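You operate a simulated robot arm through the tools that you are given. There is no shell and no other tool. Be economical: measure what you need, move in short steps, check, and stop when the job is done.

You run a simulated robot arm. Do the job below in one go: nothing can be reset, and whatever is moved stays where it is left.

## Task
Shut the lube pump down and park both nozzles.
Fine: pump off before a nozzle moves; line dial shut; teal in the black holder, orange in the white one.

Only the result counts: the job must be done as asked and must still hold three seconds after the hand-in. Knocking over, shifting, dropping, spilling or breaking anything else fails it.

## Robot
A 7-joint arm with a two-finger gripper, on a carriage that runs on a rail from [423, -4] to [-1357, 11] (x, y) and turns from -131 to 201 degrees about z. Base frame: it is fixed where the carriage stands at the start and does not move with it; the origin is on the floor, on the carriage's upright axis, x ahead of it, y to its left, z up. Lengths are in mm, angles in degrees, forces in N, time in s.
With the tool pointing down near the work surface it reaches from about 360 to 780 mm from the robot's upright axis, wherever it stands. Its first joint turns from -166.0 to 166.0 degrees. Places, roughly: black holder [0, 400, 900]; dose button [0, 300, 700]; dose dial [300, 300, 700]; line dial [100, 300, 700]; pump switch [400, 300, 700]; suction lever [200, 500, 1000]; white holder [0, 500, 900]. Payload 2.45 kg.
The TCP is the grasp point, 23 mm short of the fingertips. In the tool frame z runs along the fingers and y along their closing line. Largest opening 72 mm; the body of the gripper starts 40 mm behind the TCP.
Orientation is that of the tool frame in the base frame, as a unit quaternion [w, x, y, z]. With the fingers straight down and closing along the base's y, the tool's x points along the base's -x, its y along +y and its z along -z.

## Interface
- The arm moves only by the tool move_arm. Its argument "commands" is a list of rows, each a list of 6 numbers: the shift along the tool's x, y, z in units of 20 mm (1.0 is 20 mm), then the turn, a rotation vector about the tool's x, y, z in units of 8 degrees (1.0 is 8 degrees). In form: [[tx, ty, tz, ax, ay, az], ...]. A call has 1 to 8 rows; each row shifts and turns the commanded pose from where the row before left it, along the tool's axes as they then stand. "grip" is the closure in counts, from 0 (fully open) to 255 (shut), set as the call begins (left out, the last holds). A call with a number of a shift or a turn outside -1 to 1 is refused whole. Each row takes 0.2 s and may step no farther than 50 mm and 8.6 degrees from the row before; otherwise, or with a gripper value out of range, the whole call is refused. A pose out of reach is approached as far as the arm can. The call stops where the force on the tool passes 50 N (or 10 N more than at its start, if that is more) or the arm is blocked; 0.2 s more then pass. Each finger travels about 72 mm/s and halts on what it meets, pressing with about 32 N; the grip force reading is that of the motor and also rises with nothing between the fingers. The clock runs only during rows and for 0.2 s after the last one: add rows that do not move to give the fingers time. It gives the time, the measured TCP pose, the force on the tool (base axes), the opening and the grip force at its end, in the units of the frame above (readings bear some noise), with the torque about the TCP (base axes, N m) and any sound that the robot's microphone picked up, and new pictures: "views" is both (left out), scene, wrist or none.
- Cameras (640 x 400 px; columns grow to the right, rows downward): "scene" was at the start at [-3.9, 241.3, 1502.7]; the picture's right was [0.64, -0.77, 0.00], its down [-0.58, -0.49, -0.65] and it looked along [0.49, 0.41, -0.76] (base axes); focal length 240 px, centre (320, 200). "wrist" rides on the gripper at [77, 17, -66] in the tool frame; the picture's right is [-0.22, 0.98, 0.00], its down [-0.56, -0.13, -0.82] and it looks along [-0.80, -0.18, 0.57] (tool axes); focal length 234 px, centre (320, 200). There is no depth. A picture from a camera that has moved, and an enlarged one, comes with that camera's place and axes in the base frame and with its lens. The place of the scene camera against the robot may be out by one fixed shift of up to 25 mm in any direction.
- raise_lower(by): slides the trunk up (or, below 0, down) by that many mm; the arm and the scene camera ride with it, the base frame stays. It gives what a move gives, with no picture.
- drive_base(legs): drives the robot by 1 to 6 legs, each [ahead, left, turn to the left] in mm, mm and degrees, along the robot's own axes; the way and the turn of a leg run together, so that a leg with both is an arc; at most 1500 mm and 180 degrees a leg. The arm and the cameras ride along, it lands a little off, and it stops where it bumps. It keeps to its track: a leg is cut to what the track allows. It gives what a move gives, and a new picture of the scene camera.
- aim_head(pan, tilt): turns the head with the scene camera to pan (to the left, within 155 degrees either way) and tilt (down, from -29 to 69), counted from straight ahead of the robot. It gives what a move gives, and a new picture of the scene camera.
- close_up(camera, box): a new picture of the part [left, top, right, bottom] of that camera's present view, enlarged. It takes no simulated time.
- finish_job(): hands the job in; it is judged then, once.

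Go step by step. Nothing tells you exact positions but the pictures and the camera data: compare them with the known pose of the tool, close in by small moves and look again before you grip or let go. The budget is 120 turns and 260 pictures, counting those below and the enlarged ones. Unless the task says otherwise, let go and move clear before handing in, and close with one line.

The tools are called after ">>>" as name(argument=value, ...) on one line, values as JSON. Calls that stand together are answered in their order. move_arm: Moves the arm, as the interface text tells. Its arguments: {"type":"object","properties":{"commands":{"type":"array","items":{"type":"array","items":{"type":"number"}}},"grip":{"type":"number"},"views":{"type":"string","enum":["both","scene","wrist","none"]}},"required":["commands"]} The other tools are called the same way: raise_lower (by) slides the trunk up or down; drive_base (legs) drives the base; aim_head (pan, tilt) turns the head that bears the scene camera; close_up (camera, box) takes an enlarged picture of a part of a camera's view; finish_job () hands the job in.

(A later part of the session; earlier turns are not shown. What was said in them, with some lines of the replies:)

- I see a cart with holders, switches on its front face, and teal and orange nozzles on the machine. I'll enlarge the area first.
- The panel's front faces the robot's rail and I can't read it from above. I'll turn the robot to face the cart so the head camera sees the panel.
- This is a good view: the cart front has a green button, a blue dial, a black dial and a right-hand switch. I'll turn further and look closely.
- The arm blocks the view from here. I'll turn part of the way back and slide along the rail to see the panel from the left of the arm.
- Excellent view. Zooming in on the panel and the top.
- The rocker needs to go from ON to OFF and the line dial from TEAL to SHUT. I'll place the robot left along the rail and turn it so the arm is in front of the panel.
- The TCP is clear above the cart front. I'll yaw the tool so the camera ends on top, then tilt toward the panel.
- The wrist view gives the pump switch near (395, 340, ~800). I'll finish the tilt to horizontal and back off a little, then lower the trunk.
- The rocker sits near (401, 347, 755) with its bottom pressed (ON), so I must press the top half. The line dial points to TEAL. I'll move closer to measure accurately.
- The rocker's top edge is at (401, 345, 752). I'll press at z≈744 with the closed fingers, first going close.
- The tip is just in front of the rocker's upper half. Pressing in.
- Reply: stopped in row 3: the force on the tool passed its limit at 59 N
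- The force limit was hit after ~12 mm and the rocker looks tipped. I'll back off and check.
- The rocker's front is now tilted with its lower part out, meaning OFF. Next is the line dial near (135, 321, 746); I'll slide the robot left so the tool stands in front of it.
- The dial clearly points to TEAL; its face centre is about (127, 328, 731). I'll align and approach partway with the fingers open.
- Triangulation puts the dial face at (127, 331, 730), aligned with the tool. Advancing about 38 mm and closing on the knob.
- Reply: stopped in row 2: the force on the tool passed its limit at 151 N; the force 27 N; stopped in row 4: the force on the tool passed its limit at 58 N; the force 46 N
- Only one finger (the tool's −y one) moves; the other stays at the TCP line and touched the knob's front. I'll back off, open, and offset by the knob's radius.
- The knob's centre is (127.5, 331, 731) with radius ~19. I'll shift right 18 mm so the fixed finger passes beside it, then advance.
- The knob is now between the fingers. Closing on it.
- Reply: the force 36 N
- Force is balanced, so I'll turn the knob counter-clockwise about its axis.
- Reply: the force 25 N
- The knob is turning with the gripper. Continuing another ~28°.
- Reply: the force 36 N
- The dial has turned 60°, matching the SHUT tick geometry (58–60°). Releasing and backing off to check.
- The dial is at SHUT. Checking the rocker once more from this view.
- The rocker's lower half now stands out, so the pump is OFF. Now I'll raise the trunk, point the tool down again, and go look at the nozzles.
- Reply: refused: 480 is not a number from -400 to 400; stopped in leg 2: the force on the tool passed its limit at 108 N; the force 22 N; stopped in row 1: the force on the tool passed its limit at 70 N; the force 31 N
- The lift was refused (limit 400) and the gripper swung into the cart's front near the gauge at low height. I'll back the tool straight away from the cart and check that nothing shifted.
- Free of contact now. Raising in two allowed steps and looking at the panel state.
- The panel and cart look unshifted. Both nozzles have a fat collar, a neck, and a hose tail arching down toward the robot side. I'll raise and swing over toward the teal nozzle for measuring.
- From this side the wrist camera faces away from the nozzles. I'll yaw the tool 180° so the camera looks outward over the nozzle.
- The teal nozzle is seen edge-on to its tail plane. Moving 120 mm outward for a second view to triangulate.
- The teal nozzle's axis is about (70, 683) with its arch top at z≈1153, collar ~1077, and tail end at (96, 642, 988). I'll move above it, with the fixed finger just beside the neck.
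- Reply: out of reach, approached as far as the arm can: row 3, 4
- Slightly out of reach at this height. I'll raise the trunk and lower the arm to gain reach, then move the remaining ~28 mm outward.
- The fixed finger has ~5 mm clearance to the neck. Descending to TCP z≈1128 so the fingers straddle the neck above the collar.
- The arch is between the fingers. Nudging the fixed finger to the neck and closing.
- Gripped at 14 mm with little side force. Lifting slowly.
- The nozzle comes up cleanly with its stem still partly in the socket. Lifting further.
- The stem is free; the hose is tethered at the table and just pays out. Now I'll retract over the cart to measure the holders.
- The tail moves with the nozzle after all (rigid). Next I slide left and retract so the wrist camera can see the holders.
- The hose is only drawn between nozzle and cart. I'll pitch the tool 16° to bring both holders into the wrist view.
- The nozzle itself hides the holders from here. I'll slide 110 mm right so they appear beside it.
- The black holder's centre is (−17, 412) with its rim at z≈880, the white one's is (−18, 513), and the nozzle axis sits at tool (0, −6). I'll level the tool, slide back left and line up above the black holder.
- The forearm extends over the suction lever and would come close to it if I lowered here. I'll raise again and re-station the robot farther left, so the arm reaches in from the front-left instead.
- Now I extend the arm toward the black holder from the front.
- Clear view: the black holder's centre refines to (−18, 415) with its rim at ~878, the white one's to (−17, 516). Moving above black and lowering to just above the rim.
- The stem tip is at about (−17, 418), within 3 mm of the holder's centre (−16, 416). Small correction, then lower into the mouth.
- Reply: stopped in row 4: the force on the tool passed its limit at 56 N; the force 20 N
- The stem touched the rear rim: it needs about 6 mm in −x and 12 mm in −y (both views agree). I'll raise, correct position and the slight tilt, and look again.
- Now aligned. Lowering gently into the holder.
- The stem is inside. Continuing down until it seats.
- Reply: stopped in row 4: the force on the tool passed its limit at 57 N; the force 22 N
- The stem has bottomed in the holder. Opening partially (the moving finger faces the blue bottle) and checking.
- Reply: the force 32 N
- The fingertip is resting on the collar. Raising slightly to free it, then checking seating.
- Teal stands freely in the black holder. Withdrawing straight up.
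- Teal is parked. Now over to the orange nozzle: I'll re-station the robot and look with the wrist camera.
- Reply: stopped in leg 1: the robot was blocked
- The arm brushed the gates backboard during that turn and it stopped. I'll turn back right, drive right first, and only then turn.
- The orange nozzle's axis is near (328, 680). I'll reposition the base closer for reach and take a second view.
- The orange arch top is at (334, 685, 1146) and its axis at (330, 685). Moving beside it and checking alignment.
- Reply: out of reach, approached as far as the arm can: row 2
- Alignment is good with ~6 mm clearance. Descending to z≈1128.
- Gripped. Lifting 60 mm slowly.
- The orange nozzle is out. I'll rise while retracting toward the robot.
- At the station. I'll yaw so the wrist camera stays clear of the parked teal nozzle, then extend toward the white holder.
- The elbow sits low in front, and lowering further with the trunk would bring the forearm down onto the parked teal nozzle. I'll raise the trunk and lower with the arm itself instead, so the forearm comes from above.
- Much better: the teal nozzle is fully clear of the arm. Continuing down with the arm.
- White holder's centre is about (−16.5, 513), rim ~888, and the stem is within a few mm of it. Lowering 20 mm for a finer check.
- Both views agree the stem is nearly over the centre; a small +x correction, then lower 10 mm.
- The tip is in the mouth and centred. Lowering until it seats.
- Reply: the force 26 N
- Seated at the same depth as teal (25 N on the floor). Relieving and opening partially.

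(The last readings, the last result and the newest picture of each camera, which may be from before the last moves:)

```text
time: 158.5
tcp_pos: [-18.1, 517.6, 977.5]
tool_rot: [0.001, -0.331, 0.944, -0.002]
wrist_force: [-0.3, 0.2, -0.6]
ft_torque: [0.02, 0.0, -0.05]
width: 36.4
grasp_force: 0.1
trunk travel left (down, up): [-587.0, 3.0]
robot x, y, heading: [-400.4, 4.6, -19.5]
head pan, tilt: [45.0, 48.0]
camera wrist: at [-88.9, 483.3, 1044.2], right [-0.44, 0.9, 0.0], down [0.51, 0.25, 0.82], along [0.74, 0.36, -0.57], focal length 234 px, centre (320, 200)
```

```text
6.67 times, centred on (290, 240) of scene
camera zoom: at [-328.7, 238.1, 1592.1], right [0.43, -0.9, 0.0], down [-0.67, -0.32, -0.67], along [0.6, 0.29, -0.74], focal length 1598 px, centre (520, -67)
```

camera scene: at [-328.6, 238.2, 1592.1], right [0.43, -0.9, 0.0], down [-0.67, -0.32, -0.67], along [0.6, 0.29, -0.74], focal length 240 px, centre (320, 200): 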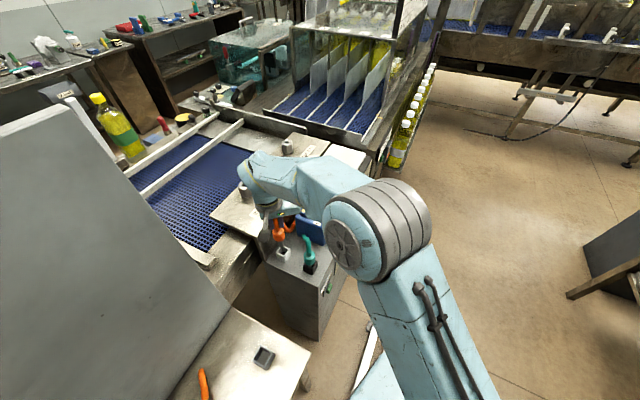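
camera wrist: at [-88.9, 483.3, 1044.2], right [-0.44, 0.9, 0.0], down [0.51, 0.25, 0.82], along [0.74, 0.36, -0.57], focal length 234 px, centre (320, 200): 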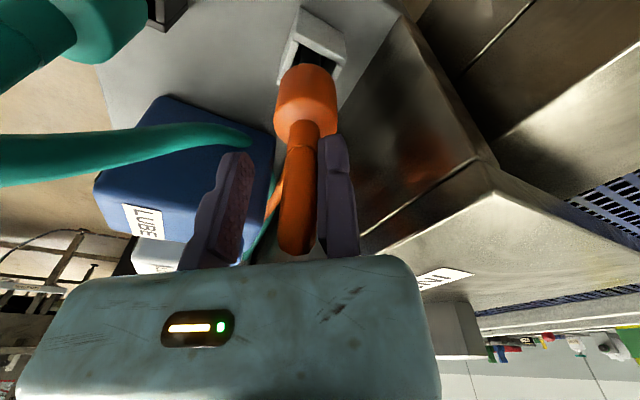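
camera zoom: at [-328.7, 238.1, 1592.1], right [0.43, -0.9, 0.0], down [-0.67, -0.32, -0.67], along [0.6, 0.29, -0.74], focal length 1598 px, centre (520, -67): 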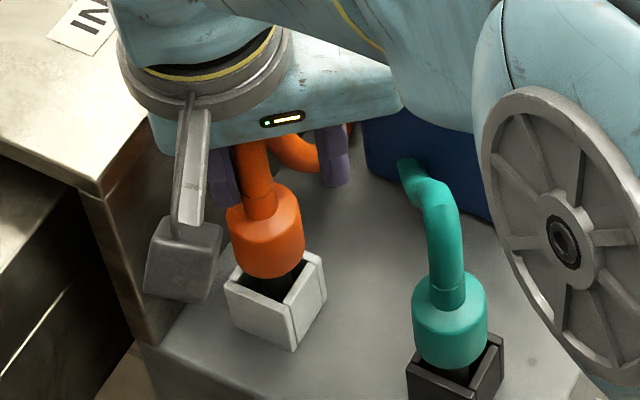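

Released and standing. Withdrawing straight up.

>>> move_arm(commands=[[0, 0, -0.5, 0, 0, 0], [0, 0, -1, 0, 0, 0], [0, 0, -1, 0, 0, 0], [0, 0, -1, 0, 0, 0], [0, 0, -1, 0, 0, 0], [0, 0, -1, 0, 0, 0], [0, 0, -1, 0, 0, 0], [0, 0, -1, 0, 0, 0]], views="both")

>>> close_up(camera="scene", box=[240, 190, 360, 290])

```text
time: 160.3
tcp_pos: [-17.5, 517.9, 1129.2]
tool_rot: [0.002, -0.331, 0.943, -0.003]
wrist_force: [-0.3, -0.1, -0.1]
ft_torque: [0.0, 0.0, 0.0]
width: 36.8
grasp_force: 0.0
trunk travel left (down, up): [-587.0, 3.0]
robot x, y, heading: [-400.6, 7.0, -19.6]
head pan, tilt: [45.0, 48.0]
camera scene: at [-328.6, 238.2, 1592.1], right [0.43, -0.9, 0.0], down [-0.67, -0.32, -0.67], along [0.6, 0.29, -0.74], focal length 240 px, centre (320, 200)
camera wrist: at [-89.2, 483.5, 1194.6], right [-0.44, 0.9, 0.0], down [0.51, 0.25, 0.82], along [0.74, 0.36, -0.57], focal length 234 px, centre (320, 200)
```

scene: 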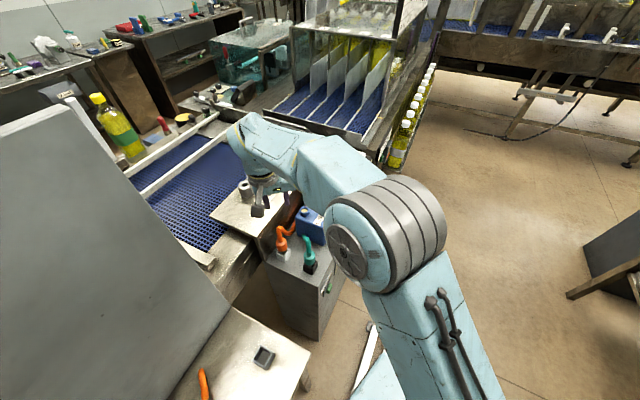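
wrist: 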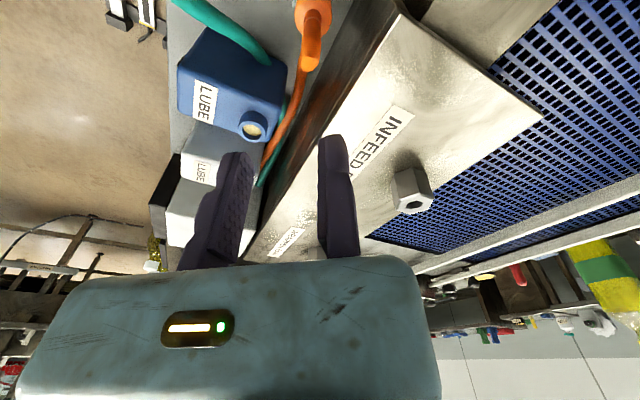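

```text
4.00 times, centred on (300, 240) of scene
camera zoom: at [-328.6, 238.2, 1592.1], right [0.43, -0.9, 0.0], down [-0.67, -0.32, -0.67], along [0.6, 0.29, -0.74], focal length 958 px, centre (400, 40)
```

zoom: 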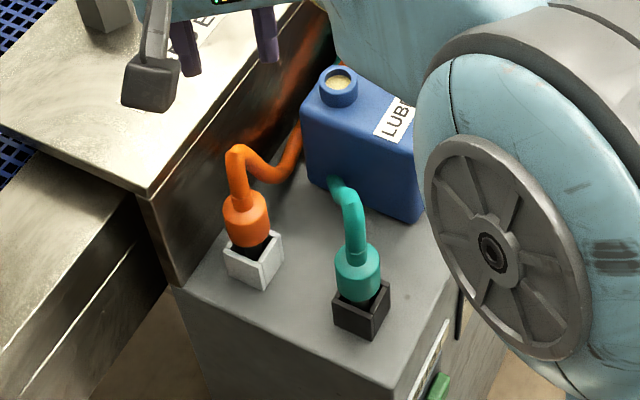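

Both nozzles are parked in the right holders. I'll retract up and back, then re-verify the panel (switch and dial) with the head camera before handing in.

>>> move_arm(commands=[[0, 0, -1, 0, 0, 0], [0.5, -0.13, -1, 0, 0, 0], [1, -0.27, -1, 0, 0, 0], [1, -0.27, -1, 0, 0, 0], [1, -0.27, -1, 0, 0, 0], [1, -0.27, -1, 0, 0, 0], [1, -0.27, -1, 0, 0, 0], [1, -0.27, 0, 0, 0, 0]], views="none")

>>> move_arm(commands=[[1, -0.27, 0, 0, 0, 0], [1, -0.27, 0, 0, 0, 0], [1, -0.27, 0, 0, 0, 0], [1, -0.27, 0, 0, 0, 0]], views="scene")

```text
time: 162.1
tcp_pos: [-99.0, 409.4, 1268.2]
tool_rot: [0.001, -0.331, 0.943, -0.002]
wrist_force: [-0.1, -0.3, -0.4]
ft_torque: [-0.02, -0.01, 0.0]
width: 36.8
grasp_force: 0.0
trunk travel left (down, up): [-587.0, 3.0]
robot x, y, heading: [-405.4, 6.9, -19.7]
head pan, tilt: [45.0, 48.0]
```

```text
time: 163.1
tcp_pos: [-148.1, 342.7, 1268.8]
tool_rot: [0.002, -0.33, 0.944, -0.002]
wrist_force: [1.0, -0.5, -0.9]
ft_torque: [0.01, -0.01, -0.04]
width: 36.6
grasp_force: 0.1
trunk travel left (down, up): [-587.0, 3.0]
robot x, y, heading: [-404.9, 1.2, -19.9]
head pan, tilt: [45.0, 48.0]
camera scene: at [-328.8, 238.1, 1592.1], right [0.43, -0.9, 0.0], down [-0.67, -0.32, -0.67], along [0.6, 0.29, -0.74], focal length 240 px, centre (320, 200)
```

scene: 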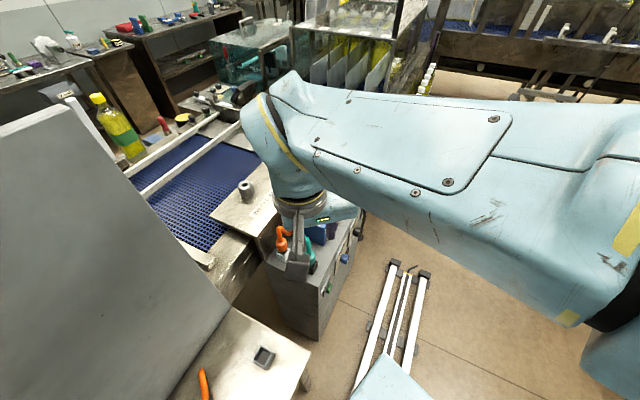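

>>> drive_base(legs=[[613, 223, 0], [0, 0, 80]])

>>> aim_head(pan=30, tilt=60)

>>> close_up(camera="scene", box=[270, 200, 390, 290])

>>> close_up(camera="scene", box=[350, 190, 470, 265])

```text
time: 170.2
tcp_pos: [-37.8, 309.0, 1268.1]
tool_rot: [-0.002, 0.858, -0.513, 0.001]
wrist_force: [-0.4, -0.4, 1.1]
ft_torque: [-0.03, -0.03, -0.03]
width: 36.9
grasp_force: 0.1
trunk travel left (down, up): [-587.0, 3.0]
robot x, y, heading: [251.2, -0.4, 59.9]
head pan, tilt: [45.0, 48.0]
camera scene: at [37.7, 121.7, 1592.1], right [0.97, 0.26, 0.0], down [0.19, -0.72, -0.67], along [-0.17, 0.65, -0.74], focal length 240 px, centre (320, 200)
```

scene: 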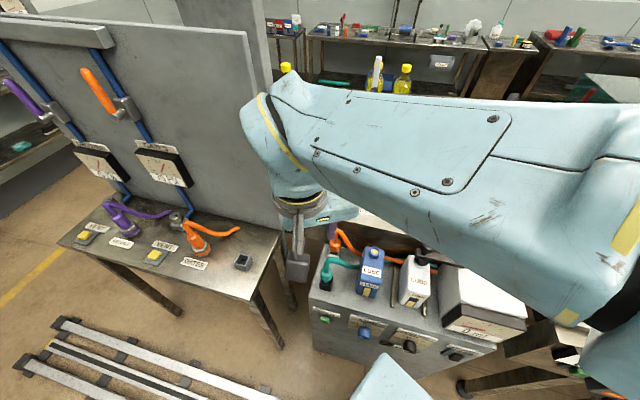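

```text
time: 171.0
tcp_pos: [-36.7, 308.7, 1267.7]
tool_rot: [-0.003, 0.859, -0.513, 0.0]
wrist_force: [-0.1, 0.4, 0.0]
ft_torque: [-0.04, 0.02, 0.02]
width: 36.6
grasp_force: 0.1
trunk travel left (down, up): [-587.0, 3.0]
robot x, y, heading: [250.8, -3.8, 59.9]
head pan, tilt: [30.0, 60.0]
camera scene: at [58.0, 112.2, 1576.9], right [1.0, 0.0, 0.0], down [0.0, -0.87, -0.5], along [0.0, 0.5, -0.87], focal length 240 px, centre (320, 200)
```

scene: 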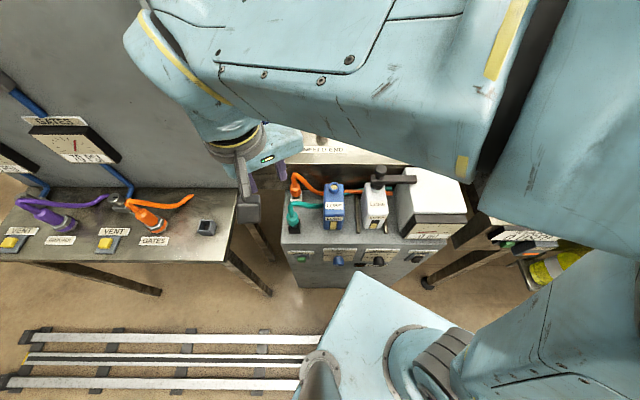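

```text
4.44 times, centred on (330, 245) of scene
camera zoom: at [58.0, 112.2, 1576.9], right [1.0, 0.0, 0.0], down [0.0, -0.87, -0.5], along [0.0, 0.5, -0.87], focal length 1065 px, centre (276, 0)
```

zoom: 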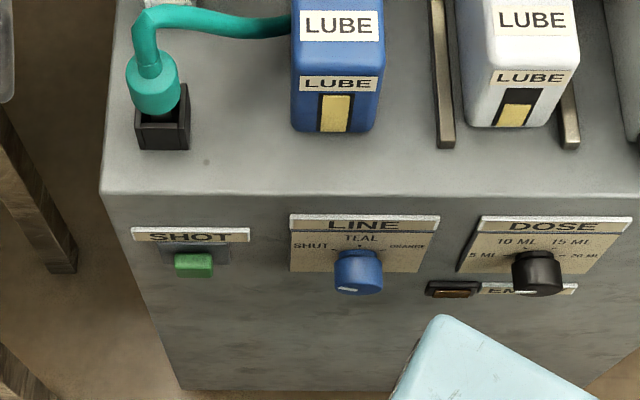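

```text
5.33 times, centred on (410, 228) of scene
camera zoom: at [58.0, 112.2, 1576.9], right [1.0, 0.0, 0.0], down [0.0, -0.87, -0.5], along [0.0, 0.5, -0.87], focal length 1278 px, centre (-160, 53)
```

zoom: 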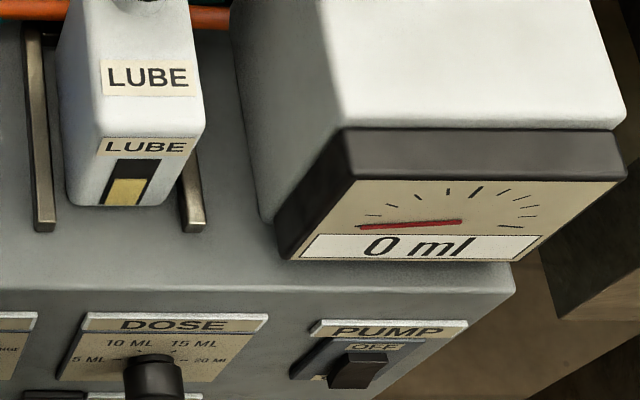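

>>> close_up(camera="scene", box=[395, 240, 455, 275])

>>> close_up(camera="scene", box=[270, 165, 350, 240])

```text
10.67 times, centred on (425, 258) of scene
camera zoom: at [58.0, 112.2, 1576.9], right [1.0, 0.0, 0.0], down [0.0, -0.87, -0.5], along [0.0, 0.5, -0.87], focal length 2556 px, centre (-800, -413)
```

zoom: 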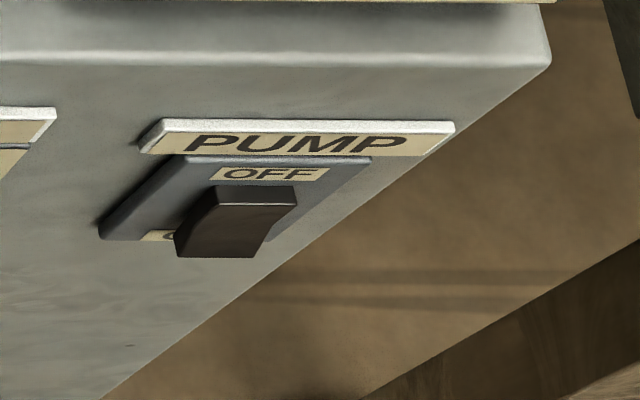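

```text
5.33 times, centred on (310, 202) of scene
camera zoom: at [58.0, 112.2, 1576.9], right [1.0, 0.0, 0.0], down [0.0, -0.87, -0.5], along [0.0, 0.5, -0.87], focal length 1278 px, centre (373, 187)
```

zoom: 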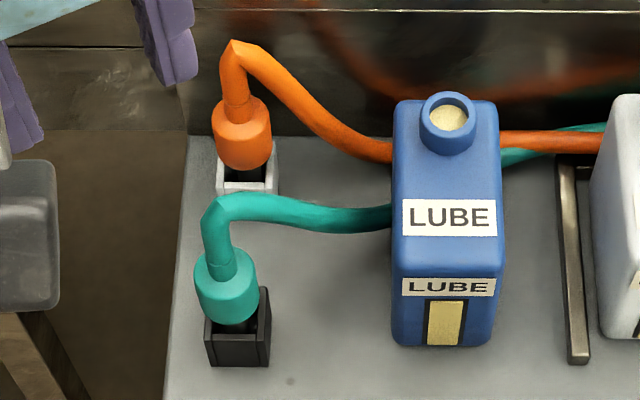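

The rocker's lower half stands out with the OFF side pressed in, and the line dial points to SHUT. Teal is in the black holder, orange is in the white one, and the arm is clear, so I'm handing in.

>>> finish_job()

```text
The job is handed in.
```

The lube pump was switched off before either nozzle moved, the line dial is at SHUT, teal is in the black holder and orange is in the white one. On the way the gripper bumped the cart front once and the gates backboard once. Neither appeared to shift anything.
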